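You operate a simulated robot arm through the tools that you are given. There is no shell and no other tool. Be economical: measure what you need, move in short steps, check, and stop when the job is done.

Carry out the task below with a simulated robot arm. There is one attempt and no reset: what you move stays moved.

Task
Damp the pink cloth, wipe off the tea ring, fit the candle and slide the candlestick there.
Fine: cloth back where it lay; the candle sits down in the cup, unlit.

Only the result counts: the job must be done as asked and must still hold three seconds after the hand-in. Knocking over, shifting, dropping, spilling or breaking anything else fails it.

Robot
A 6-joint arm with a two-finger parallel gripper, fixed in place. Base frame: the origin is at the foot of the arm, x ahead of it, y to its left, z up; the work surface is at about z = 84. Lengths are in cm, angles in degrees, forces in N, time in s.
With the tool pointing down near the work surface it reaches from about 24 to 64 cm from the base axis. Its first joint turns from -66.0 to 66.0 degrees. Payload 2.7 kg.
The TCP is the grasp point between the finger pads, 2.3 cm short of the fingertips. In the tool frame z runs along the fingers and y along their closing line. The gripper opens to 9.4 cm. The fingers are 3.8 cm wide and 1 cm thick; the gripper's body (5.4 by 9.6 cm) begins 3.9 cm behind the TCP.
Orientation is told as [roll, pitch, yaw] about the base's x, y, z axes, in that order, counted from this pose: with the fingers straight down and closing along the base's y, the tool's x points along the base's -x, its y along +y and its z along -z.

Tools
- The arm moves only by the tool jog_arm. Its argument "plan" is a list of rows, each an object of numbers (a shift or turn left out is 0, a gripper value left out holds the last): "dx", "dy", "dz": the shift along the base's x, y, z in cm; "ax", "ay", "az": the turn, a rotation vector about the base's x, y, z in degrees; "grip": the finger opening in cm, from 0 to 9.4. In form: [{"dx": .., "dy": .., "dz": .., "ax": .., "ay": .., "az": .., "grip": ..}, ...]. A call has 1 to 10 rows; each row is the pose to reach, as a shift and turn from the pose commanded when the call began. A row lasts 0.2 s, in which the tool goes at most 5 cm and 8.6 degrees; a call with a longer step from one row to the next is refused whole, and so is a gripper value outside its range. Where a pose cannot be reached the arm comes as near as it can. A force on the tool above 40 N (or 10 N above the force at the start of the call, whichever is more), or a blocked arm, ends the call early, and 0.2 s more pass. Each finger travels about 4.5 cm/s and halts on what it meets, pressing with about 28 N; the grip force reading is that of the motor and also rises with nothing between the fingers. The clock runs only during rows and for 0.2 s after the last one: add rows that repeat a pose to give the fingers time. It gives the time, the measured TCP pose, the force on the tool (base axes), the opening and the grip force at its end, in the units of the frame above (readings bear some noise).
- Cameras (640 x 400 px; columns grow to the right, rows downward): "scene" is fixed at [8.09, -43.84, 141.95]; the picture's right is [0.71, -0.70, 0.00], its down [-0.36, -0.37, -0.86] and it looks along [0.60, 0.61, -0.52] (base axes); focal length 318 px, centre (320, 200). "wrist" rides on the gripper at [-3.9, 0, -4.4] in the tool frame; the picture's right is [0.00, -1.00, 0.00], its down [0.97, 0.00, -0.24] and it looks along [0.24, 0.00, 0.97] (tool axes); focal length 218 px, centre (320, 200).
- grab_frame(camera): a new picture of that camera. It takes no simulated time.
- probe_pixels(camera, pixels): there is no depth. For up to 12 entries [column, row, z] of the newest picture of that camera ("zoom" is the newest enlarged one), the place [x, y] in the base frame at which the ray of that pixel passes the height z, good to about 0.2 cm, but the place of the scene camera against the robot may be out by one fixed shift of up to 1.2 cm in any direction. It takes no simulated time.
- inspect(camera, box): a new picture of the part [left, top, right, bottom] of that camera's present view, enlarged. It takes no simulated time.
- job_done(): hands the job in; it is judged then, once.

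Work in short steps. Measure before you move; look again where a grasp or a placing could have gone wrong, and mend it. You have 80 turns and 38 pictures in all, those below and enlarged ones among them. Open the gripper and draw the arm clear of the work before you hand the job in, unless the task says otherwise; then end with one line.

The tools are called after ">>>" as a command line: name --argument value ..., lists and objects as JSON in quotes. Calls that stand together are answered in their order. jog_arm: Moves the arm, as the interface text tells. Its arguments: {"type":"object","properties":{"plan":{"type":"array","items":{"type":"object","properties":{"dx":{"type":"number"},"dy":{"type":"number"},"dz":{"type":"number"},"ax":{"type":"number"},"ay":{"type":"number"},"az":{"type":"number"},"grip":{"type":"number"}}}}},"required":["plan"]} The other tools are called the same way: grab_frame (camera) takes a picture; probe_pixels (camera, pixels) gives the place at which the rays of pixels pass given heights; inspect (camera, box) takes an enlarged picture of a part of a camera's view; job_done () hands the job in.

At the start:

```text
time: 0.0
tool_pos: [41.13, -10.04, 120.87]
tcp_rot: [0.0, -0.1, -0.1]
ft_force: [0.0, 0.7, 0.4]
width: 9.41
grip_force: 0.0
```

scene: 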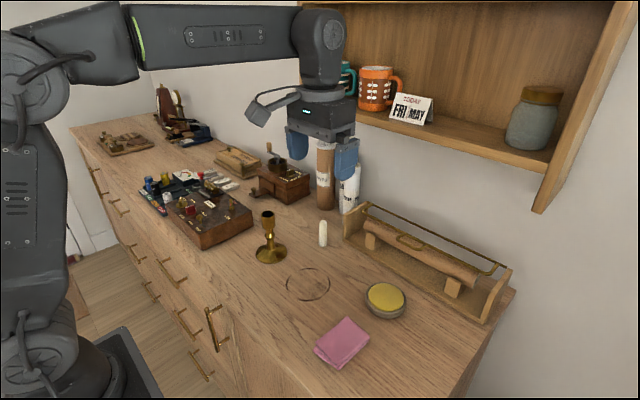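
wrist: 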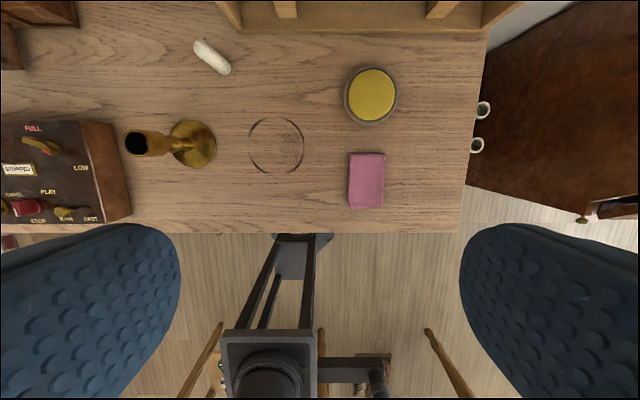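

I start by measuring the cloth, ring, sponge dish, candle and candlestick in the wrist view, and enlarging the scene view for detail.

>>> probe_pixels --camera "wrist" --pixels '[[349, 153, 85], [385, 153, 85], [383, 208, 85], [348, 206, 85], [277, 145, 84], [249, 145, 84], [304, 145, 84], [371, 95, 86], [344, 95, 86], [195, 45, 85], [228, 72, 85], [193, 145, 84]]'

>>> inspect --camera "scene" --box '[230, 190, 430, 380]'

>>> inspect --camera "wrist" --box '[110, 20, 410, 230]'

```text
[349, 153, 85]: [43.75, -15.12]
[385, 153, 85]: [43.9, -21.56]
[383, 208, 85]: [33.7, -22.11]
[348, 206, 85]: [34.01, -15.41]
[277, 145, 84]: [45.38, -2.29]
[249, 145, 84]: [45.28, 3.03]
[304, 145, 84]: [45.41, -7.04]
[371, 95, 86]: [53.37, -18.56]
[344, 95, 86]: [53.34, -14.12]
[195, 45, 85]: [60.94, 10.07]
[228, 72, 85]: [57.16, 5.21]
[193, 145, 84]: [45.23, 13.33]
```

```text
2.11 times, centred on (330, 285) of scene
```

zoom: 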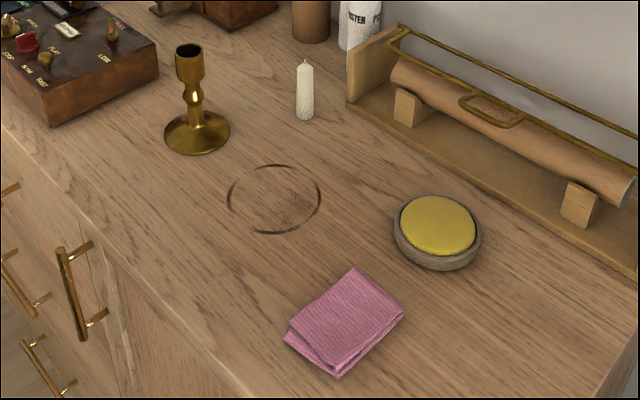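

```text
1.90 times, centred on (260, 125) of wrist
```

zoom: 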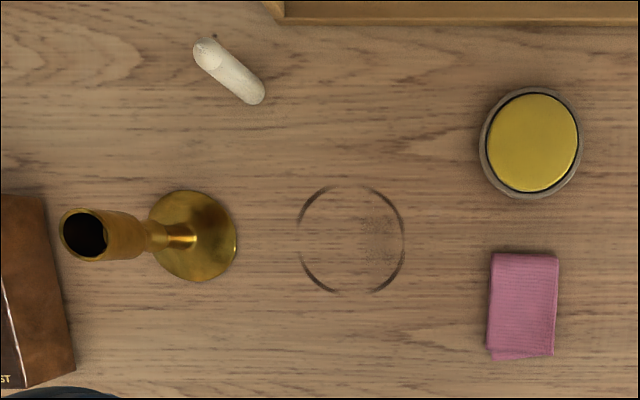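

The cloth is about 6.6 × 10 cm around (38.8, -18.5), the ring is centred near (45.4, -2.1), and the sponge is near (53.4, -18.5). I move over the cloth for a closer look.

>>> jog_arm --plan '[{"dx": -0.5, "dy": -2, "dz": -4}, {"dx": -1, "dy": -4, "dz": -8}, {"dx": -1.5, "dy": -6, "dz": -12}, {"dx": -2, "dy": -8, "dz": -16}, {"dx": -2.3, "dy": -8.4, "dz": -20}, {"dx": -2.3, "dy": -8.4, "dz": -22}, {"dx": -2.3, "dy": -8.4, "dz": -22}]'

>>> grab_frame --camera "wrist"

>>> grab_frame --camera "scene"

```text
time: 1.6
tool_pos: [38.9, -18.52, 99.05]
tcp_rot: [-0.1, -0.2, 0.1]
ft_force: [-0.3, 0.8, -0.7]
width: 9.38
grip_force: 0.0
```

```text
33 pictures are left
```

wrist: 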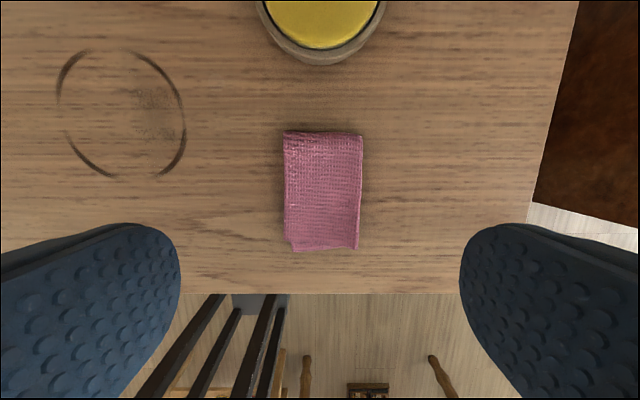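

```text
32 pictures are left
```

scene: 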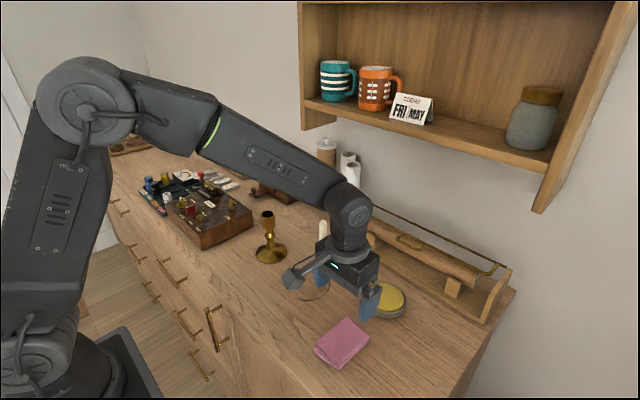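

>>> probe_pixels --camera "wrist" --pixels '[[284, 132, 85], [363, 137, 85], [358, 249, 85], [293, 250, 85], [287, 240, 85], [320, 293, 84], [320, 48, 86], [320, 65, 84], [57, 110, 84], [186, 110, 84], [120, 50, 84], [120, 178, 84]]'

>>> inspect --camera "scene" --box '[290, 270, 420, 380]'

```text
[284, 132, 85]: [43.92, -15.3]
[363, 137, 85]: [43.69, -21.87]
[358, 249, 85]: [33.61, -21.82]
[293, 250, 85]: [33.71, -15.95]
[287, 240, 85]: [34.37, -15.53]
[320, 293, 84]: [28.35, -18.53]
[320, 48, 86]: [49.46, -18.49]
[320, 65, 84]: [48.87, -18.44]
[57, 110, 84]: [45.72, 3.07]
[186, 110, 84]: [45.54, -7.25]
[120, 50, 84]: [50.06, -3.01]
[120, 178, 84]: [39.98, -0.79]
```

```text
3.64 times, centred on (355, 325) of scene
```

zoom: 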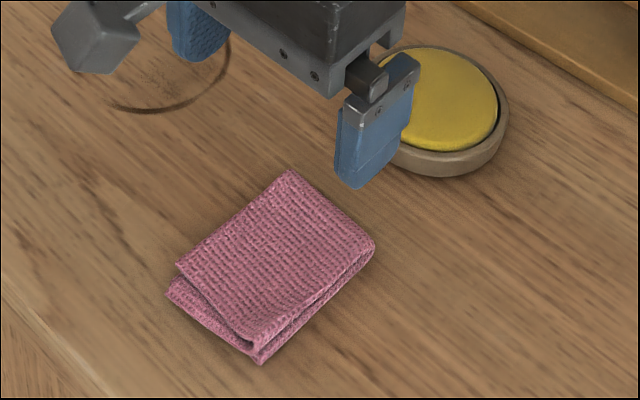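

The cloth is folded, roughly 1.3 cm thick, centred at (38.8, -18.6). I descend so the fingertips are about 0.5 cm above the wood, leaving cloth protruding below, then close.

>>> jog_arm --plan '[{"dx": -0.1, "dz": -4}, {"dx": -0.1, "dz": -8}, {"dx": -0.1, "dz": -11}, {"dx": -0.1, "dz": -12.1}, {"dx": -0.1, "dz": -12.1, "grip": 7}, {"dx": -0.1, "dz": -12.1, "grip": 6}, {"dx": -0.1, "dz": -12.1, "grip": 5.5}, {"dx": -0.1, "dz": -12.1, "grip": 5.5}, {"dx": -0.1, "dz": -12.1, "grip": 5.5}]'

>>> grab_frame --camera "wrist"

>>> inspect --camera "scene" --box '[290, 270, 420, 380]'

```text
time: 3.6
tool_pos: [38.82, -18.42, 86.74]
tcp_rot: [0.0, 0.0, 0.0]
ft_force: [0.3, -0.3, -0.2]
width: 6.41
grip_force: 28.1
```

```text
30 pictures are left
```

wrist: 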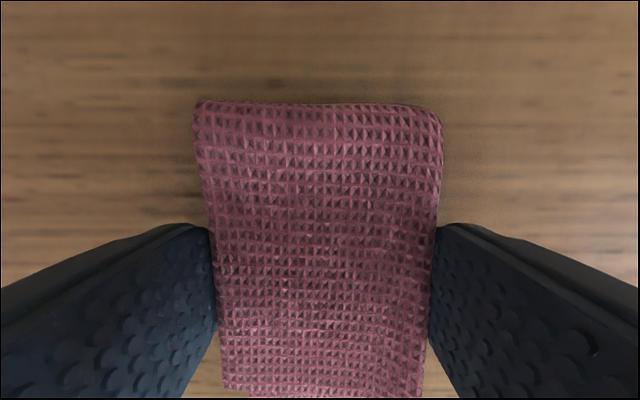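

```text
3.64 times, centred on (355, 325) of scene
```

zoom: 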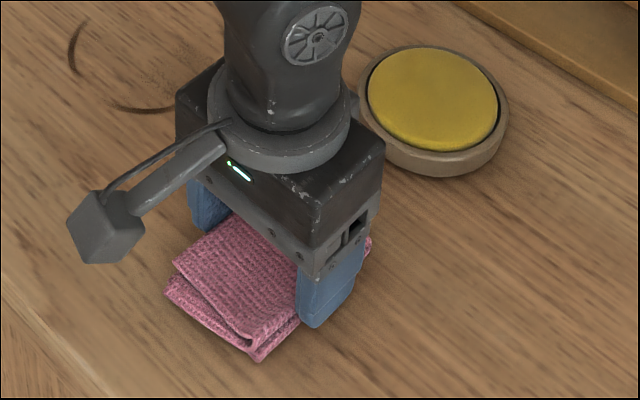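

The cloth is held at 6.4 cm width. I lift it and carry it over the sponge at (53.4, -18.5), staying 3 cm or more above it.

>>> jog_arm --plan '[{"dz": 2}, {"dz": 5}, {"dx": 2, "dz": 7}, {"dx": 6, "dz": 7}, {"dx": 10, "dz": 7}, {"dx": 13, "dz": 7}, {"dx": 14.5, "dz": 7}, {"dx": 14.5, "dz": 7}]'

>>> grab_frame --camera "scene"

>>> inspect --camera "scene" --box '[330, 230, 450, 330]'

```text
time: 5.4
tool_pos: [53.38, -18.43, 93.95]
tcp_rot: [0.0, 0.0, 0.0]
ft_force: [0.7, -0.5, -0.3]
width: 6.43
grip_force: 28.7
```

```text
28 pictures are left
```

scene: 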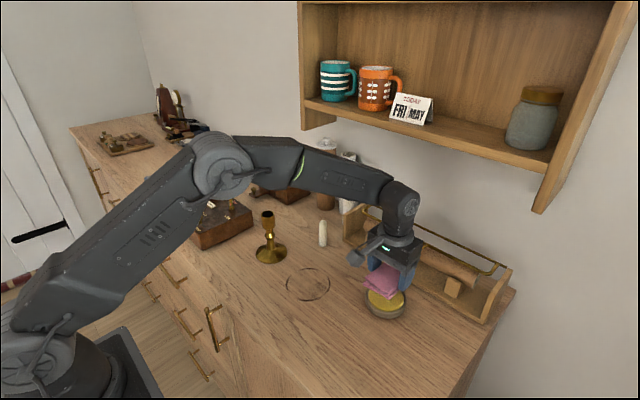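

```text
4.00 times, centred on (390, 280) of scene
```

zoom: 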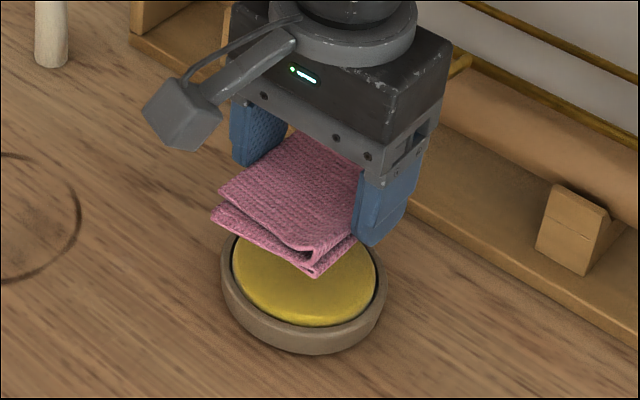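

The cloth is level and above the sponge. I lower it in small steps and watch the force.

>>> jog_arm --plan '[{"dz": -1.5}, {"dz": -2.5}, {"dz": -3}, {"dz": -3.3}, {"dz": -3.3}]'

```text
time: 6.6
tool_pos: [53.23, -18.37, 90.46]
tcp_rot: [-0.1, -0.1, -0.1]
ft_force: [-0.1, -0.1, 0.2]
width: 6.41
grip_force: 27.8
```

No contact yet at TCP z 90.5, so I keep going down in finer steps.

>>> jog_arm --plan '[{"dz": -0.3}, {"dz": -0.6}, {"dz": -0.9}, {"dz": -0.9}]'

```text
time: 7.6
tool_pos: [53.39, -18.44, 89.67]
tcp_rot: [-0.1, -0.1, 0.1]
ft_force: [0.5, -0.1, 0.7]
width: 6.42
grip_force: 27.8
```

>>> jog_arm --plan '[{"dz": -0.3}, {"dz": -0.6}, {"dz": -0.8}, {"dz": -0.8}]'

>>> inspect --camera "scene" --box '[330, 230, 450, 330]'

```text
time: 8.6
tool_pos: [53.48, -18.39, 89.34]
tcp_rot: [-0.3, -0.8, 0.1]
ft_force: [-2.8, 2.6, 35.7]
width: 6.43
grip_force: 28.0
```

```text
4.00 times, centred on (390, 280) of scene
```

zoom: 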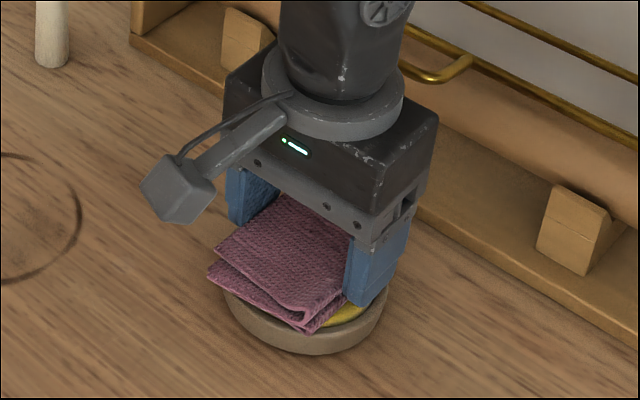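

The cloth has turned darker, which means it is damp, at 36 N of press. I lift and carry it to the ring, starting on its far y side.

>>> jog_arm --plan '[{"dz": 2}, {"dz": 5}, {"dx": -3, "dy": 3.5, "dz": 5}, {"dx": -6, "dy": 7, "dz": 5}, {"dx": -7.5, "dy": 11.5, "dz": 5}, {"dx": -8, "dy": 16, "dz": 5}, {"dx": -8.4, "dy": 20, "dz": 4}, {"dx": -8.4, "dy": 21, "dz": 2}, {"dx": -8.4, "dy": 21, "dz": -0.5}, {"dx": -8.4, "dy": 21, "dz": -0.5}]'

>>> inspect --camera "scene" --box '[240, 200, 400, 320]'

```text
time: 10.8
tool_pos: [44.85, 2.55, 88.28]
tcp_rot: [0.0, -0.1, 0.0]
ft_force: [-0.6, 0.4, -0.4]
width: 6.41
grip_force: 28.1
```

```text
3.33 times, centred on (320, 260) of scene
```

zoom: 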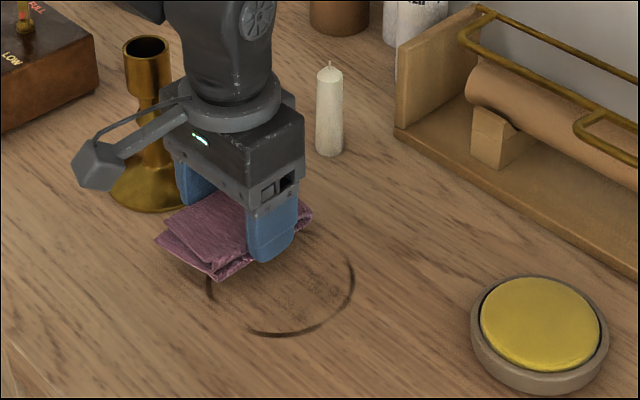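

There is clearance to the candlestick and candle. I lower the cloth to contact.

>>> jog_arm --plan '[{"dz": -0.7}, {"dz": -1.2}, {"dz": -1.5}, {"dz": -1.7}, {"dz": -1.7}]'

```text
time: 12.0
tool_pos: [44.89, 2.73, 86.6]
tcp_rot: [-0.1, -0.1, -0.1]
ft_force: [-0.3, 0.9, -0.3]
width: 6.42
grip_force: 27.9
```

>>> jog_arm --plan '[{"dz": -0.1}, {"dz": -0.2}, {"dz": -0.2}]'

```text
time: 12.8
tool_pos: [44.95, 2.5, 86.64]
tcp_rot: [0.0, -0.3, 0.1]
ft_force: [-4.1, -0.2, 14.1]
width: 6.4
grip_force: 27.9
```

Contact at about 14 N. I sweep across the ring toward -y.

>>> jog_arm --plan '[{"dy": -1.5}, {"dy": -3}, {"dy": -4.5}, {"dy": -6}, {"dy": -7.5}, {"dy": -9}, {"dy": -10}, {"dy": -10}]'

>>> inspect --camera "scene" --box '[240, 200, 400, 320]'

```text
time: 14.6
tool_pos: [44.91, -7.34, 86.48]
tcp_rot: [-0.1, -0.1, 0.0]
ft_force: [1.6, 14.9, 22.9]
width: 6.42
grip_force: 27.4
```

```text
3.33 times, centred on (320, 260) of scene
```

zoom: 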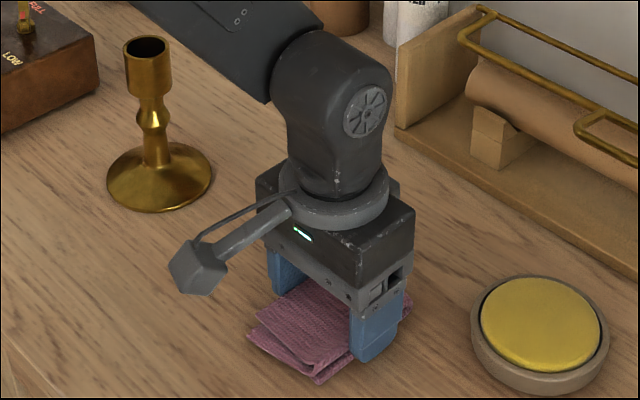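

The wood behind the cloth looks clean. I do a return pass with an x offset of +1.5, then one with -1.5, to cover the full ring.

>>> jog_arm --plan '[{"dx": 1.5, "dy": 0}, {"dx": 1.5, "dy": 2}, {"dx": 1.5, "dy": 4}, {"dx": 1.5, "dy": 6}, {"dx": 1.5, "dy": 8}, {"dx": 1.5, "dy": 10}, {"dx": 0, "dy": 10}, {"dx": -1.5, "dy": 10}, {"dx": -1.5, "dy": 10}]'

>>> jog_arm --plan '[{"dy": -2}, {"dy": -4}, {"dy": -6}, {"dy": -8}, {"dy": -10}, {"dy": -10}]'

>>> jog_arm --plan '[{"dz": 2}, {"dz": 5}, {"dz": 6}, {"dz": 6, "dy": -4}, {"dz": 6, "dy": -8}, {"dz": 6, "dy": -11}, {"dz": 6, "dy": -11}]'

>>> grab_frame --camera "scene"

>>> inspect --camera "scene" --box '[240, 200, 400, 320]'

```text
time: 16.6
tool_pos: [43.31, 2.6, 86.51]
tcp_rot: [-0.1, -0.1, 0.2]
ft_force: [0.0, 0.1, 0.7]
width: 6.4
grip_force: 28.4
```

```text
time: 18.0
tool_pos: [43.34, -7.49, 86.45]
tcp_rot: [-0.1, -0.1, -0.1]
ft_force: [-0.5, 0.3, 0.9]
width: 6.39
grip_force: 27.5
```

```text
time: 19.6
tool_pos: [43.47, -18.45, 92.42]
tcp_rot: [0.0, -0.1, 0.1]
ft_force: [0.0, -0.8, -0.1]
width: 6.44
grip_force: 27.9
```

```text
23 pictures are left
```

scene: 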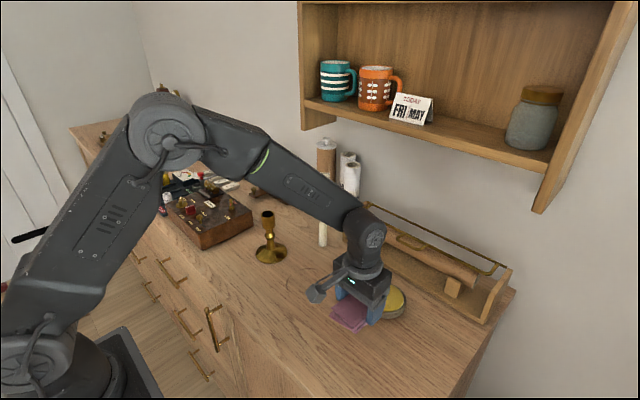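

```text
3.33 times, centred on (320, 260) of scene
```

zoom: 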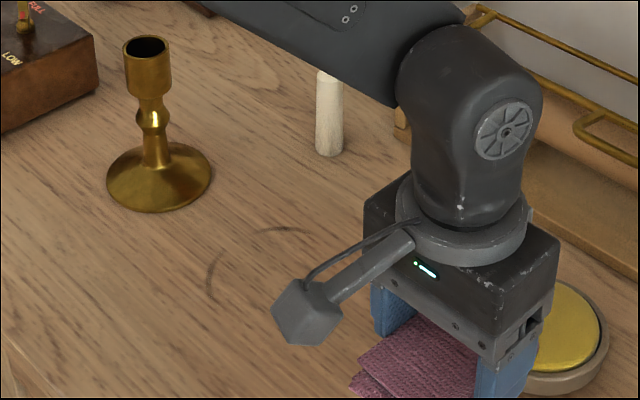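

Faint arcs remain, as the later passes had lost contact pressure. I take a wrist view from above the ring to see what is left.

>>> jog_arm --plan '[{"dy": 3, "dz": 3}, {"dy": 7, "dz": 5}, {"dy": 11, "dz": 7}, {"dy": 15, "dz": 7}, {"dx": 0, "dy": 16.3, "dz": 7}, {"dx": 0, "dy": 16.3, "dz": 7}]'

>>> grab_frame --camera "wrist"

```text
time: 21.0
tool_pos: [43.27, -2.11, 99.48]
tcp_rot: [-0.1, -0.1, 0.0]
ft_force: [-0.6, 0.3, -0.7]
width: 6.42
grip_force: 28.4
```

```text
21 pictures are left
```

wrist: 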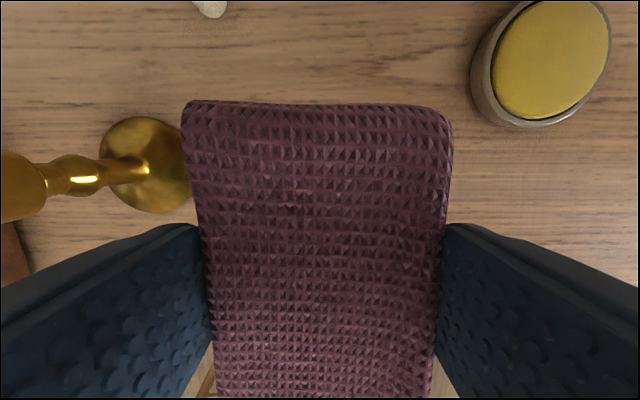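

The held cloth hides the view, and it has slid up between the fingers. I set it down on the ring and regrip 0.6 cm higher so it protrudes more.

>>> jog_arm --plan '[{"dx": 1, "dy": 2.5, "dz": -3}, {"dx": 1.8, "dy": 4.5, "dz": -7}, {"dx": 1.8, "dy": 4.5, "dz": -11}, {"dx": 1.8, "dy": 4.5, "dz": -12.7}, {"dx": 1.8, "dy": 4.5, "dz": -13.1}, {"dx": 1.8, "dy": 4.5, "dz": -13.1}]'

>>> jog_arm --plan '[{"grip": 7.4}, {"grip": 7.4}, {"dz": 0.7, "grip": 7.4}, {"dz": 0.7, "grip": 5.5}, {"dz": 0.7, "grip": 5.5}, {"dz": 0.7, "grip": 5.5}]'

>>> jog_arm --plan '[{"dz": -0.1}, {"dz": -0.2}, {"dz": -0.2}]'

```text
time: 22.4
tool_pos: [45.23, 2.41, 86.31]
tcp_rot: [-0.1, 0.0, 0.0]
ft_force: [0.1, -0.3, 1.0]
width: 6.42
grip_force: 28.3
```

```text
time: 23.8
tool_pos: [45.16, 2.26, 87.12]
tcp_rot: [-0.1, -0.1, 0.0]
ft_force: [0.3, -0.2, 0.6]
width: 6.42
grip_force: 28.0
```

```text
time: 24.6
tool_pos: [45.26, 2.33, 86.94]
tcp_rot: [0.0, -0.3, 0.1]
ft_force: [-5.6, -3.1, 24.0]
width: 6.42
grip_force: 28.0
```

Now pressing at 24 N. I move slightly +y first, sweep across, and check the force.

>>> jog_arm --plan '[{"dy": 1}, {"dx": 1, "dy": 1}, {"dx": 1, "dy": -1}, {"dx": 1, "dy": -3}, {"dx": 1, "dy": -5}, {"dx": 1, "dy": -7}, {"dx": 1, "dy": -9}, {"dx": 1, "dy": -10.2}, {"dx": -1, "dy": -10.2}, {"dx": -1, "dy": -10.2}]'

>>> jog_arm --plan '[{"dz": -0.1}, {"dz": -0.15}, {"dz": -0.15}]'

>>> jog_arm --plan '[{"dy": 2}, {"dy": 4}, {"dy": 6}, {"dy": 8}, {"dy": 10}, {"dy": 11.2}, {"dy": 11.2}]'

```text
time: 25.1
tool_pos: [45.42, 3.31, 86.9]
tcp_rot: [-0.2, 0.3, -0.1]
ft_force: [-5.1, -2.0, 9.0]
width: 6.42
grip_force: 28.5
stopped in row 2: the force on the tool passed its limit (the readings are from after the stop); the commanded pose is now the measured one
```

```text
time: 25.9
tool_pos: [45.45, 3.18, 86.81]
tcp_rot: [-0.2, 0.0, -0.2]
ft_force: [-4.7, -0.5, 26.2]
width: 6.41
grip_force: 28.1
```

```text
time: 27.6
tool_pos: [45.47, 14.46, 86.78]
tcp_rot: [-0.1, 0.3, -0.1]
ft_force: [1.0, -10.7, 25.5]
width: 6.4
grip_force: 28.0
```

The first call stopped early, so my chained +y sweep went toward the candlestick. I check at once what happened before moving anything.

>>> grab_frame --camera "scene"

```text
20 pictures are left
```

scene: 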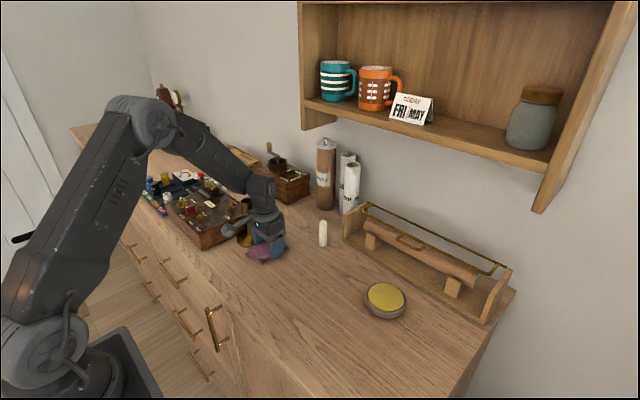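

The ring looks wiped, but the candlestick has been pushed +y. I zoom in to see whether it is upright and whether it touches the control box.

>>> inspect --camera "scene" --box '[190, 170, 340, 290]'

```text
3.33 times, centred on (265, 230) of scene
```

zoom: 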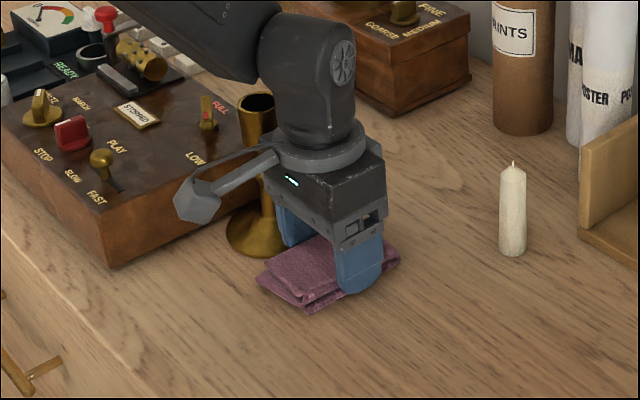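

The candlestick stands against the finger, perhaps leaning. I back off slowly along -y at the same height so it can settle, then look again.

>>> jog_arm --plan '[{"dy": -0.5, "dz": 0.2}, {"dy": -1, "dz": 0.4}, {"dy": -1.5, "dz": 0.5}, {"dy": -2, "dz": 0.5}, {"dy": -3, "dz": 0.5}, {"dy": -4, "dz": 0.5}, {"dy": -6, "dz": 0.5}, {"dy": -8, "dz": 0.5}, {"dy": -8, "dz": 0.5}]'

>>> inspect --camera "scene" --box '[170, 170, 330, 290]'

```text
time: 29.6
tool_pos: [45.47, 6.25, 87.15]
tcp_rot: [-0.2, 0.3, -0.1]
ft_force: [-0.2, -0.5, -0.6]
width: 6.42
grip_force: 28.6
```

```text
3.33 times, centred on (250, 230) of scene
```

zoom: 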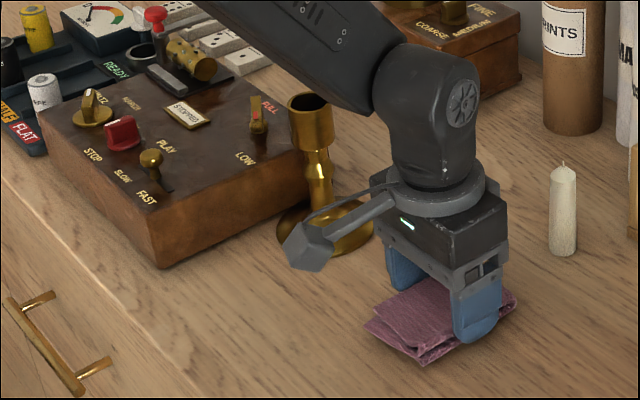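

The candlestick is upright and only slid a few cm. It has to be moved anyway, and the box corner is still at about (202, 250), the same as before. From now on I make one checked call at a time. I resume wiping toward -y only, lowering to contact first.

>>> jog_arm --plan '[{"dy": -1.5, "dz": 0}, {"dy": -2.5, "dz": -0.2}, {"dy": -2.5, "dz": -0.35}, {"dy": -2.5, "dz": -0.5}, {"dy": -2.5, "dz": -0.5}]'

```text
time: 30.8
tool_pos: [45.5, 3.92, 86.76]
tcp_rot: [-0.2, 0.2, -0.1]
ft_force: [-3.1, -0.6, 16.9]
width: 6.41
grip_force: 28.4
```

>>> jog_arm --plan '[{"dy": -1.5}, {"dy": -3}, {"dy": -4.5}, {"dy": -6}, {"dy": -7.5}, {"dy": -9}, {"dy": -10.5}, {"dy": -12}, {"dy": -12}]'

```text
time: 32.8
tool_pos: [45.36, -8.22, 86.75]
tcp_rot: [-0.2, 0.3, -0.2]
ft_force: [-0.9, 8.1, 17.4]
width: 6.42
grip_force: 28.1
```

That was a full pass at 17 N. Now I do a pass back to y≈3 with an x offset of -1.5, stopping well short of the candlestick.

>>> jog_arm --plan '[{"dx": -1.5}, {"dx": -1.5, "dy": 2}, {"dx": -1.5, "dy": 4}, {"dx": -1.5, "dy": 6}, {"dx": -1.5, "dy": 8}, {"dx": -1.5, "dy": 10}, {"dx": -1.5, "dy": 11}, {"dx": -1.5, "dy": 11}]'

```text
time: 34.5
tool_pos: [43.84, 2.88, 86.67]
tcp_rot: [-0.1, 0.3, -0.2]
ft_force: [-0.9, -11.8, 18.4]
width: 6.43
grip_force: 28.1
```

Now I make one more pass toward -y with x at about 46.8.

>>> jog_arm --plan '[{"dx": 1.5}, {"dx": 3}, {"dx": 3, "dy": -2}, {"dx": 3, "dy": -4}, {"dx": 3, "dy": -6}, {"dx": 3, "dy": -8}, {"dx": 3, "dy": -10}, {"dx": 3, "dy": -11}, {"dx": 3, "dy": -11}]'

```text
time: 36.5
tool_pos: [47.05, -8.12, 86.64]
tcp_rot: [-0.2, 0.3, -0.1]
ft_force: [0.7, -0.2, -0.7]
width: 6.41
grip_force: 28.0
```

Contact has faded again. I lift, carry the cloth to a point above its home spot, and view the ring area.

>>> jog_arm --plan '[{"dz": 3}, {"dz": 6}, {"dx": -3, "dy": -3, "dz": 6}, {"dx": -6, "dy": -6, "dz": 6}, {"dx": -8.2, "dy": -9, "dz": 6}, {"dx": -8.2, "dy": -10.4, "dz": 6}, {"dx": -8.2, "dy": -10.4, "dz": 6}]'

>>> inspect --camera "scene" --box '[220, 200, 400, 335]'

```text
time: 38.1
tool_pos: [38.62, -18.54, 92.69]
tcp_rot: [-0.2, 0.2, 0.0]
ft_force: [0.6, 0.8, -0.2]
width: 6.38
grip_force: 28.2
```

```text
2.96 times, centred on (310, 268) of scene
```

zoom: 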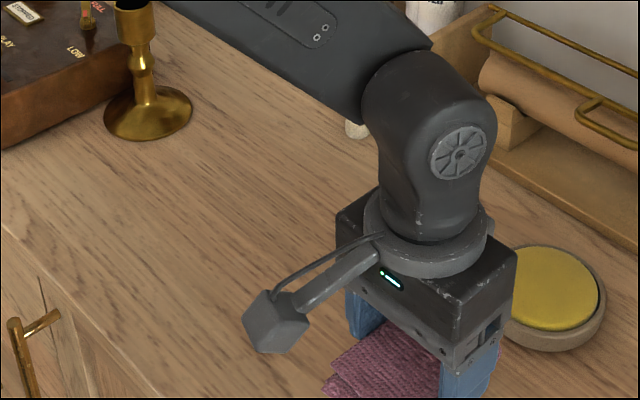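

The visible part of the ring area is clean. I set the cloth down at home, release and rise to verify both.

>>> jog_arm --plan '[{"dx": 0.1, "dz": -2}, {"dx": 0.1, "dz": -4}, {"dx": 0.1, "dz": -5.5}, {"dx": 0.1, "dz": -5.9}, {"dx": 0.1, "dz": -5.9}, {"dx": 0.1, "dz": -5.9, "grip": 8}, {"dx": 0.1, "dz": -5.9, "grip": 8}, {"dx": 0.1, "dz": -5.9, "grip": 8.6}]'

>>> jog_arm --plan '[{"dz": 3}, {"dz": 7}, {"dz": 11}, {"dz": 12.2}, {"dz": 12.2}]'

>>> grab_frame --camera "wrist"

```text
time: 40.0
tool_pos: [38.63, -18.53, 86.81]
tcp_rot: [-0.1, 0.4, -0.1]
ft_force: [0.6, 0.2, 0.1]
width: 8.59
grip_force: 0.1
```

```text
time: 41.1
tool_pos: [38.79, -18.46, 99.13]
tcp_rot: [-0.2, 0.3, 0.0]
ft_force: [-0.2, 0.0, 0.1]
width: 8.6
grip_force: 0.1
```

```text
16 pictures are left
```

wrist: 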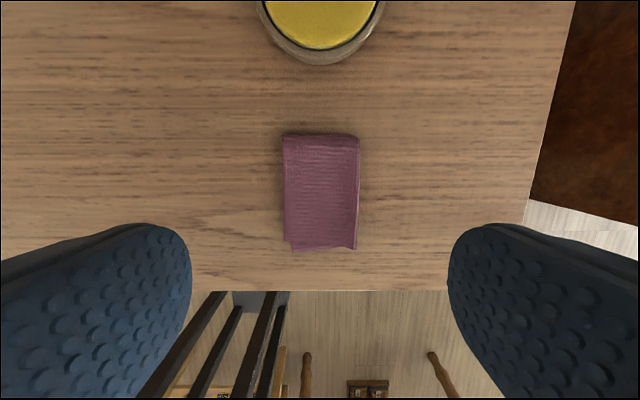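

The cloth is back within a couple of pixels of its start, and the ring is gone. Next I go up and over to view the candle and candlestick.

>>> jog_arm --plan '[{"dy": 3, "dz": 4}, {"dx": 1.5, "dy": 6.5, "dz": 7}, {"dx": 3, "dy": 10, "dz": 10}, {"dx": 4.5, "dy": 14, "dz": 12}, {"dx": 6, "dy": 18, "dz": 13}, {"dx": 7.5, "dy": 22, "dz": 13}, {"dx": 9, "dy": 26, "dz": 13, "grip": 9.4}, {"dx": 9, "dy": 26.5, "dz": 13, "grip": 9.4}, {"dx": 9, "dy": 26.5, "dz": 13, "grip": 9.4}]'

>>> grab_frame --camera "wrist"

>>> inspect --camera "scene" --box '[200, 180, 360, 300]'

```text
time: 43.1
tool_pos: [47.89, 7.91, 112.07]
tcp_rot: [-0.1, 0.3, -0.1]
ft_force: [0.5, 0.1, -0.3]
width: 9.38
grip_force: 0.1
```

```text
15 pictures are left
```

wrist: 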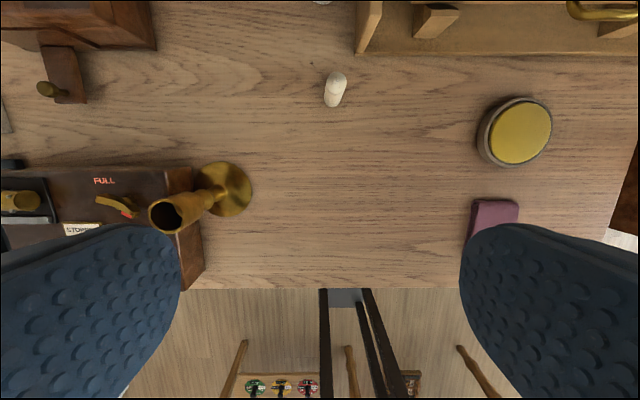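

```text
3.33 times, centred on (280, 240) of scene
```

zoom: 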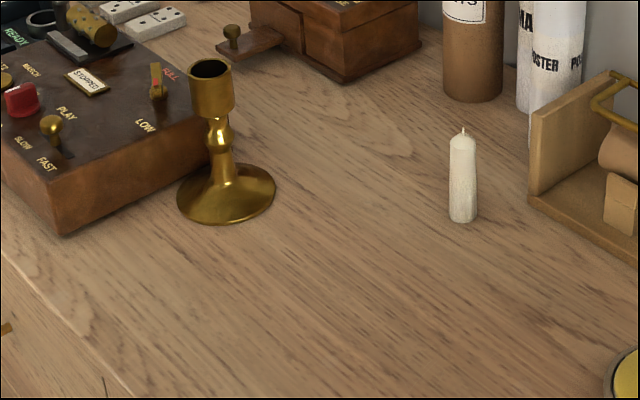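

The candlestick is upright beside the box. I probe the candle base and tip, the foot outline and the cup rim in both views.

>>> probe_pixels --camera "wrist" --pixels '[[332, 103, 84], [324, 97, 84], [342, 98, 84], [337, 75, 91], [337, 75, 92], [222, 190, 84], [252, 190, 84], [222, 162, 84], [222, 217, 84], [165, 217, 94], [165, 217, 95], [165, 217, 96]]'

>>> probe_pixels --camera "zoom" --pixels '[[463, 221, 84], [463, 130, 90], [463, 130, 91], [463, 130, 92], [226, 195, 84], [176, 195, 84], [276, 192, 84], [226, 224, 84], [210, 67, 93], [210, 67, 94], [210, 67, 95], [210, 67, 96]]'

```text
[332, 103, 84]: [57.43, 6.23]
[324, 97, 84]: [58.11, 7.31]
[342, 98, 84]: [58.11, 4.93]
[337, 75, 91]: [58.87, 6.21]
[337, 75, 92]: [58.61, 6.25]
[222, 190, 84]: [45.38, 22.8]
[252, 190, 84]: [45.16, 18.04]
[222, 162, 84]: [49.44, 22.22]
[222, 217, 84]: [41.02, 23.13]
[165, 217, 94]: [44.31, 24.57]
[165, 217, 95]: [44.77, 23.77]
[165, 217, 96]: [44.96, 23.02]
```

```text
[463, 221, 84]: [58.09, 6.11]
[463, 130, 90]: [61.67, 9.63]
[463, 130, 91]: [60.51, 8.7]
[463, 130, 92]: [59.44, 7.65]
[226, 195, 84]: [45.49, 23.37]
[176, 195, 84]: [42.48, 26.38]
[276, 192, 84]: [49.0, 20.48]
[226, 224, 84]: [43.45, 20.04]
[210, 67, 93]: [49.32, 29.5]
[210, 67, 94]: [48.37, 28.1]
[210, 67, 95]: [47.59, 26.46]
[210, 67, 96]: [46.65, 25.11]
```

The candlestick foot is at about (45.2, 22.3) with its cup top near z 96.8, and the candle is at about (58.2, 6.2), 2.2 cm thick with its tip at about z 92.5. I will slide the candlestick first, gripping its cup, which frees it from the box. I move above it for a closer look.

>>> jog_arm --plan '[{"dx": -1, "dy": 4}, {"dx": -2, "dy": 8, "dz": -1, "grip": 7}, {"dx": -2.7, "dy": 12, "dz": -2, "grip": 7}, {"dx": -2.7, "dy": 14.4, "dz": -4, "grip": 7}, {"dx": -2.7, "dy": 14.4, "dz": -7, "grip": 7}, {"dx": -2.7, "dy": 14.4, "dz": -7, "grip": 7}]'

>>> grab_frame --camera "wrist"

```text
time: 44.5
tool_pos: [45.1, 22.47, 105.13]
tcp_rot: [-0.2, 0.4, -0.1]
ft_force: [0.1, 0.0, 0.4]
width: 7.0
grip_force: 0.0
```

```text
13 pictures are left
```

wrist: 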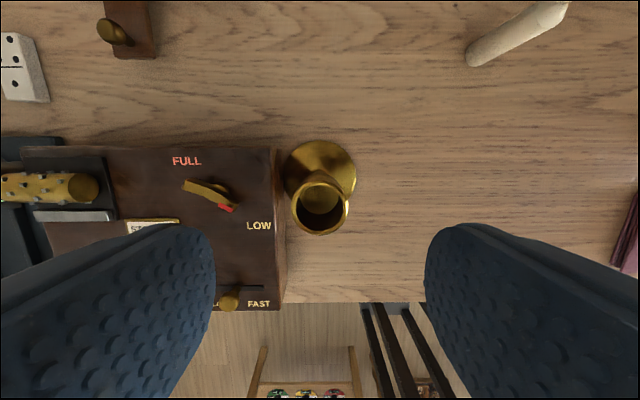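

>>> probe_pixels --camera "wrist" --pixels '[[320, 208, 96], [320, 208, 97], [320, 182, 96.5], [320, 234, 96.5], [291, 208, 96.5], [349, 208, 96.5], [320, 143, 84], [357, 180, 84], [284, 180, 84], [276, 180, 89], [235, 208, 91], [278, 220, 84]]'

```text
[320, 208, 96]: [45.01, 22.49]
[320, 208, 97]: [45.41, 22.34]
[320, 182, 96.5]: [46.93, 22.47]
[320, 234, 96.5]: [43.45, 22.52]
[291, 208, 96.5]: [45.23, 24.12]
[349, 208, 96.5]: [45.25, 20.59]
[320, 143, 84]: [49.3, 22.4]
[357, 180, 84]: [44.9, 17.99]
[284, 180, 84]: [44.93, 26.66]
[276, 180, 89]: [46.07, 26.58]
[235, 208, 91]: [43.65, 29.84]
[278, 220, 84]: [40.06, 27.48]
```

The cup is centred at (45.2, 22.4) with an outer diameter of 3.5, and the box edge is at y≈27. I descend around the cup and close on it.

>>> jog_arm --plan '[{"dx": 0.1, "dz": -4}, {"dx": 0.1, "dz": -8}, {"dx": 0.1, "dz": -10.1}, {"dx": 0.1, "dz": -10.1}, {"dx": 0.1, "dz": -10.1, "grip": 5}, {"dx": 0.1, "dz": -10.1, "grip": 4}, {"dx": 0.1, "dz": -10.1, "grip": 3}, {"dx": 0.1, "dz": -10.1, "grip": 3}, {"dx": 0.1, "dz": -10.1, "grip": 3}]'

>>> inspect --camera "scene" --box '[170, 160, 330, 280]'

```text
time: 46.5
tool_pos: [45.19, 22.42, 95.08]
tcp_rot: [-0.2, 0.2, -0.2]
ft_force: [0.3, 0.5, 0.3]
width: 3.48
grip_force: 27.7
```

```text
3.33 times, centred on (250, 220) of scene
```

zoom: 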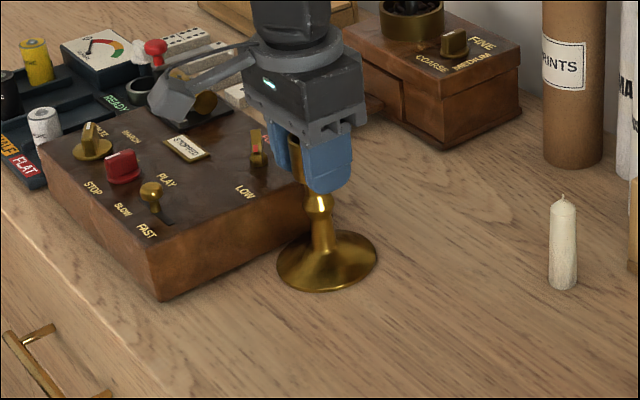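

Gripped at 3.48 cm. I slide it along -y toward the ring spot in two calls.

>>> jog_arm --plan '[{"dy": -0.8}, {"dy": -2.2}, {"dy": -4}, {"dy": -6}, {"dy": -8}, {"dy": -10}, {"dy": -11.5}, {"dy": -12.3}, {"dy": -12.3}]'

```text
time: 48.5
tool_pos: [45.22, 10.29, 94.96]
tcp_rot: [-0.1, 0.1, -0.1]
ft_force: [2.0, 7.6, 20.8]
width: 3.46
grip_force: 27.8
```

It is sliding, with some down-pressure (20 N), so I ease z up 0.1 and finish the slide.

>>> jog_arm --plan '[{"dy": -0.8, "dz": 0.1}, {"dy": -2.2, "dz": 0.1}, {"dy": -4, "dz": 0.1}, {"dy": -6, "dz": 0.1}, {"dy": -8, "dz": 0.1}, {"dy": -10, "dz": 0.1}, {"dy": -11.5, "dz": 0.1}, {"dy": -12.2, "dz": 0.1}, {"dy": -12.2, "dz": 0.1}]'

```text
time: 50.5
tool_pos: [45.18, -2.23, 94.97]
tcp_rot: [0.0, 0.3, -0.1]
ft_force: [-0.9, -0.2, 0.2]
width: 3.46
grip_force: 27.3
```

It is at (45.2, -2.1), with no residual force. I open, rise clear and check the position.

>>> jog_arm --plan '[{"grip": 5}, {"grip": 7}, {"grip": 7}, {"dz": 3, "grip": 7}, {"dz": 7, "grip": 7}, {"dz": 10, "grip": 7}, {"dz": 10, "grip": 7}]'

>>> grab_frame --camera "wrist"

```text
time: 52.1
tool_pos: [45.21, -2.17, 104.9]
tcp_rot: [-0.1, 0.3, -0.2]
ft_force: [0.3, -0.6, 0.0]
width: 7.0
grip_force: 0.1
```

```text
11 pictures are left
```

wrist: 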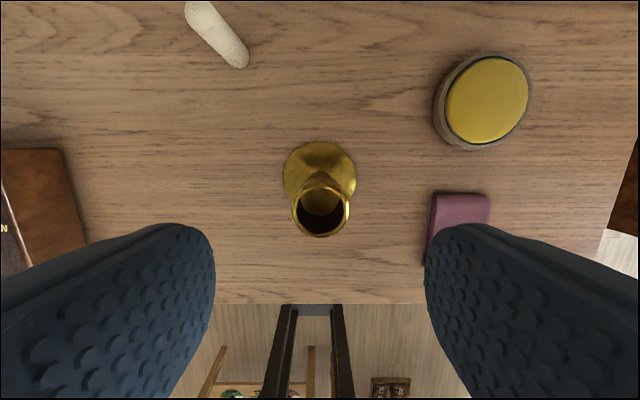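

>>> probe_pixels --camera "wrist" --pixels '[[320, 143, 84], [357, 180, 84], [284, 180, 84], [320, 186, 97], [320, 237, 97], [291, 212, 97], [349, 212, 97], [295, 210, 97], [345, 210, 97], [241, 68, 84], [234, 60, 84], [247, 55, 84]]'

```text
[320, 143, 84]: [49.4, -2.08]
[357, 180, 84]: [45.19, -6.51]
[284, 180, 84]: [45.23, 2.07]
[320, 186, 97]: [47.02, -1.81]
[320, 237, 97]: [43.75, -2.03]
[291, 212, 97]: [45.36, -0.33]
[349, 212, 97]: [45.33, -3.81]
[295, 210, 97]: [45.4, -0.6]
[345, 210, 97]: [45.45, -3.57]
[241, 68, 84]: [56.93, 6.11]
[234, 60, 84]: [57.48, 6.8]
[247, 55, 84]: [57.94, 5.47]
```

The foot is centred at (45.1, -2.2) on the ring spot, and the cup opening at (45.3, -2.1) is about 3.0 wide. Before reaching for the candle I check the clearance to the tubes and rack behind it.

>>> probe_pixels --camera "scene" --pixels '[[325, 209, 84], [346, 214, 84], [344, 238, 84], [323, 246, 84], [357, 212, 84], [344, 216, 90], [366, 204, 90]]'

```text
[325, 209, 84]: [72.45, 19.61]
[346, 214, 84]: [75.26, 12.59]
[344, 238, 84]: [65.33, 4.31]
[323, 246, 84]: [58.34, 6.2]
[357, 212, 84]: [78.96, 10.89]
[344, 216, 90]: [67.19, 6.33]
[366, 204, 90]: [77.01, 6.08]
```

There is plenty of clearance, with the rack starting at x≈65. I move above the candle and confirm its centre from up close.

>>> jog_arm --plan '[{"dx": 3, "dy": 2, "grip": 6}, {"dx": 7, "dy": 4.5, "grip": 6}, {"dx": 10.5, "dy": 7, "grip": 6}, {"dx": 12.7, "dy": 8.4, "grip": 6}, {"dx": 12.7, "dy": 8.4, "dz": -3, "grip": 6}, {"dx": 12.7, "dy": 8.4, "dz": -4, "grip": 6}, {"dx": 12.7, "dy": 8.4, "dz": -4, "grip": 6}]'

>>> grab_frame --camera "wrist"

```text
time: 53.8
tool_pos: [57.89, 6.31, 100.99]
tcp_rot: [-0.2, 0.3, -0.1]
ft_force: [-0.6, -0.2, -0.2]
width: 6.03
grip_force: 0.1
```

```text
10 pictures are left
```

wrist: 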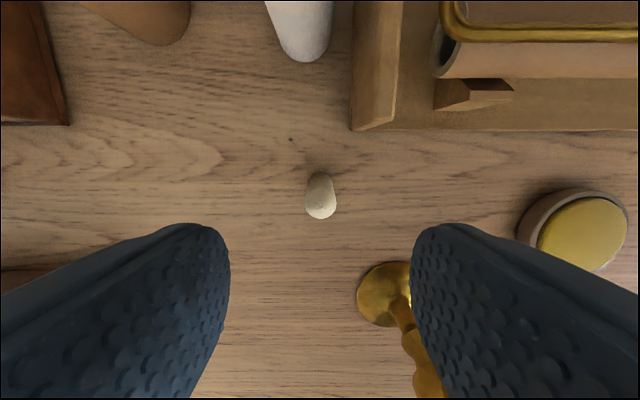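

>>> inspect --camera "wrist" --box '[280, 155, 360, 235]'

>>> probe_pixels --camera "wrist" --pixels '[[320, 174, 84], [320, 184, 84], [320, 208, 92], [305, 205, 91], [336, 205, 91], [320, 219, 91], [308, 180, 84], [333, 180, 84]]'

```text
5.00 times, centred on (320, 195) of wrist
```

zoom: 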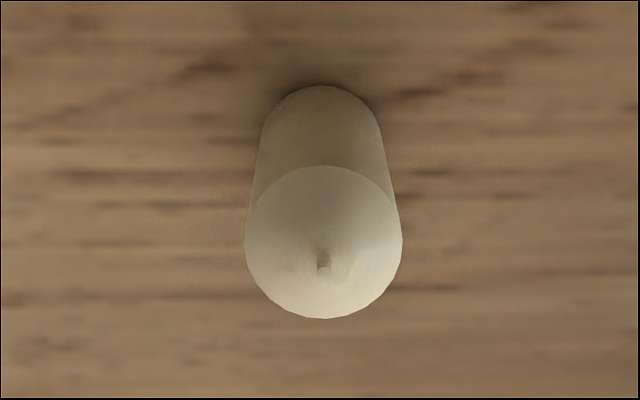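

```text
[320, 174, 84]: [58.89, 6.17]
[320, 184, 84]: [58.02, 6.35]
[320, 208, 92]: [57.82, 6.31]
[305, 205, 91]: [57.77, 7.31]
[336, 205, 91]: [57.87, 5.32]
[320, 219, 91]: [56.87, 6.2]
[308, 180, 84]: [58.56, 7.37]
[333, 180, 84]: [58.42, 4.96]
```

The candle axis is at (57.85, 6.27), the TCP is aligned with it, and the shoulder is at about z 90.5. I descend to TCP z 90.2 and close.

>>> jog_arm --plan '[{"dz": -4}, {"dz": -8}, {"dz": -10}, {"dz": -10.8}, {"dz": -10.8, "grip": 4}, {"dz": -10.8, "grip": 2.5}, {"dz": -10.8, "grip": 1.5}, {"dz": -10.8, "grip": 1.5}, {"dz": -10.8, "grip": 1.5}]'

```text
time: 55.8
tool_pos: [57.96, 6.29, 90.17]
tcp_rot: [-0.2, 0.2, -0.1]
ft_force: [-0.6, 0.0, -0.6]
width: 2.07
grip_force: 27.8
```

The candle is gripped (2.07 cm). I lift it above the cup rim height and move over the cup.

>>> jog_arm --plan '[{"dz": 3}, {"dz": 7}, {"dz": 11}, {"dz": 15.5}, {"dx": -3, "dy": -2, "dz": 15.5}, {"dx": -6.5, "dy": -4.5, "dz": 15.5}, {"dx": -10, "dy": -6.8, "dz": 15.5}, {"dx": -12.2, "dy": -8.1, "dz": 15.5}, {"dx": -12.65, "dy": -8.4, "dz": 15.5}, {"dx": -12.65, "dy": -8.4, "dz": 15.5}]'

>>> inspect --camera "scene" --box '[240, 170, 380, 300]'

>>> grab_frame --camera "wrist"

```text
time: 58.0
tool_pos: [45.33, -2.03, 105.76]
tcp_rot: [-0.2, 0.3, -0.1]
ft_force: [0.0, -0.1, 0.5]
width: 2.04
grip_force: 27.8
```

```text
3.08 times, centred on (310, 235) of scene
```

zoom: 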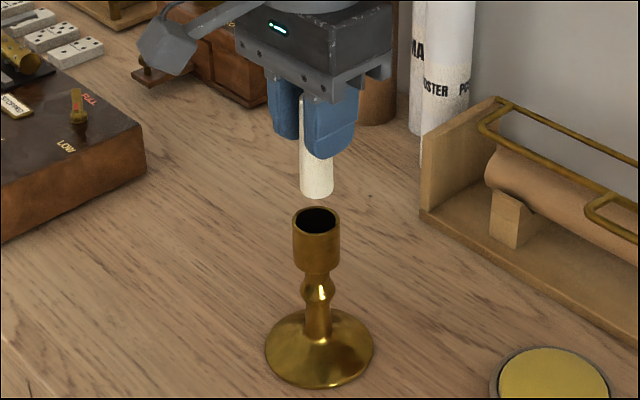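

```text
7 pictures are left
```

wrist: 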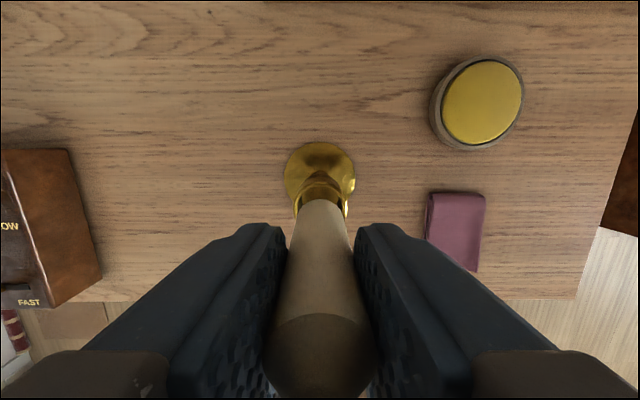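

The candle is centred over the cup in both views (column 317 in the zoom, column 320 in the wrist view). I lower it slowly into the cup.

>>> jog_arm --plan '[{"dz": -1}, {"dz": -2}, {"dz": -2.8}, {"dz": -3.4}, {"dz": -4}, {"dz": -4.6}, {"dz": -4.6}]'

```text
time: 59.5
tool_pos: [45.33, -2.11, 101.22]
tcp_rot: [-0.2, 0.3, -0.2]
ft_force: [0.7, 0.5, -0.8]
width: 2.09
grip_force: 27.5
```

It has entered by about 1.8 cm with no contact force. I continue down.

>>> jog_arm --plan '[{"dz": -0.3}, {"dz": -0.6}, {"dz": -0.9}, {"dz": -1.2}, {"dz": -1.2}]'

```text
time: 60.8
tool_pos: [45.29, -2.15, 99.87]
tcp_rot: [-0.2, 0.3, -0.1]
ft_force: [-0.9, -1.0, -0.4]
width: 2.09
grip_force: 28.2
```

>>> jog_arm --plan '[{"dz": -0.2}, {"dz": -0.4}, {"dz": -0.4}]'

>>> inspect --camera "scene" --box '[240, 170, 380, 300]'

```text
time: 61.5
tool_pos: [45.29, -2.17, 99.51]
tcp_rot: [-0.2, 0.3, -0.1]
ft_force: [0.6, 0.4, -0.2]
width: 2.05
grip_force: 27.5
```

```text
3.08 times, centred on (310, 235) of scene
```

zoom: 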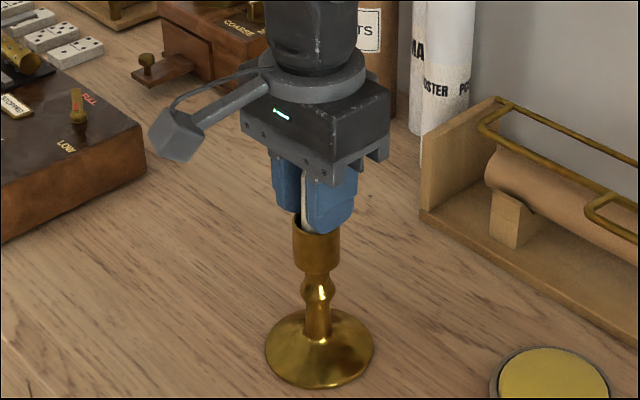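

The candle is about 3.4 cm deep, and the fingertips are just above the rim. I release gently so it settles, then rise straight up.

>>> jog_arm --plan '[{"grip": 2.4}, {"grip": 3}, {"grip": 5}, {"grip": 5}, {"grip": 5, "dz": 3}, {"grip": 5, "dz": 7}, {"grip": 5, "dz": 10}, {"grip": 5, "dz": 10}]'

>>> inspect --camera "scene" --box '[240, 170, 380, 300]'

```text
time: 63.4
tool_pos: [45.29, -2.11, 109.43]
tcp_rot: [-0.1, 0.3, -0.1]
ft_force: [-0.2, 0.8, 0.0]
width: 5.0
grip_force: 0.1
```

```text
3.08 times, centred on (310, 235) of scene
```

zoom: 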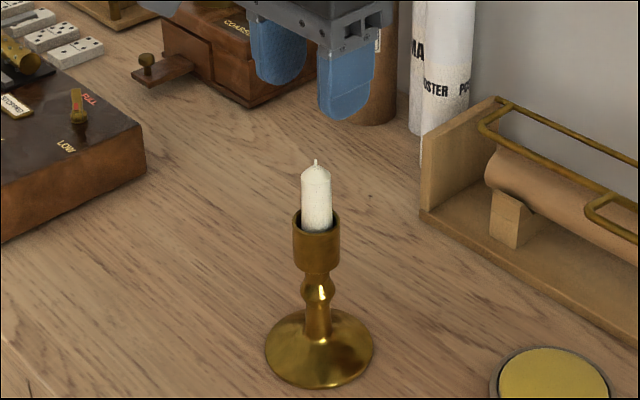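

The candle stands upright in the cup, wick unlit. I estimate whether it has reached the cup floor by probing the tip and the rim.

>>> probe_pixels --camera "zoom" --pixels '[[315, 160, 100], [315, 160, 101], [315, 160, 102], [317, 220, 96], [317, 220, 97], [317, 220, 98], [319, 340, 84], [319, 388, 84]]'

>>> grab_frame --camera "wrist"

```text
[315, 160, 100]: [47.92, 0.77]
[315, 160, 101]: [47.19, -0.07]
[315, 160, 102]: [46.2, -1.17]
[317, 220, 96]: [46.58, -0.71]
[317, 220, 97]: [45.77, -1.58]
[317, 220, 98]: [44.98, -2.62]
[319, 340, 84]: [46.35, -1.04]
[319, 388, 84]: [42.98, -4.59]
```

```text
4 pictures are left
```

wrist: 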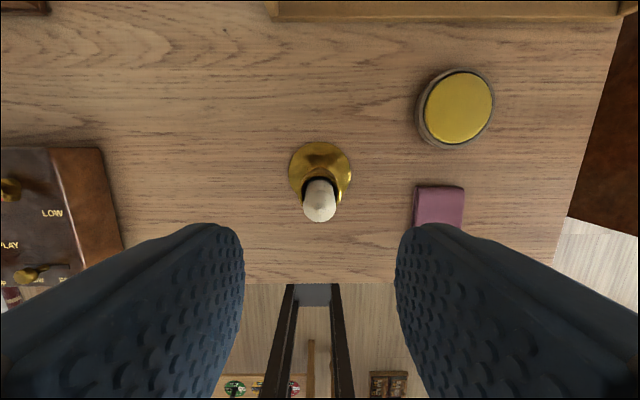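

The tip is about 4.8 cm above the rim and the candle is about 9.2 cm long, so it is over 4 cm deep, down in the cup. I draw the arm clear and take a last scene view.

>>> jog_arm --plan '[{"dz": 4}, {"dz": 8}, {"dx": -2, "dz": 11}, {"dx": -4, "dy": -4, "dz": 12}, {"dx": -5, "dy": -8, "dz": 12}, {"dx": -5, "dy": -8, "dz": 12}]'

>>> grab_frame --camera "scene"

```text
time: 64.8
tool_pos: [40.37, -10.13, 121.44]
tcp_rot: [-0.2, 0.3, -0.1]
ft_force: [1.5, 0.8, 0.2]
width: 5.02
grip_force: 0.1
```

```text
3 pictures are left
```

scene: 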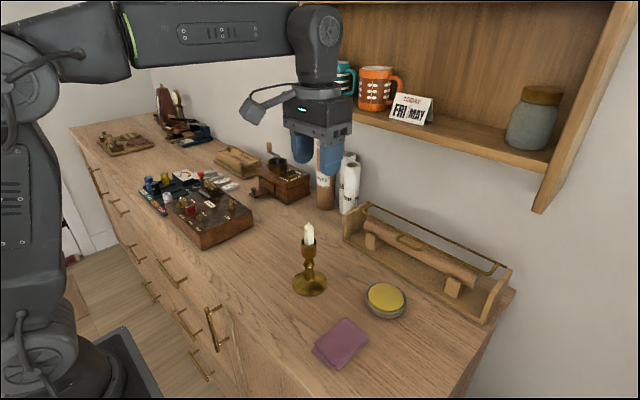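

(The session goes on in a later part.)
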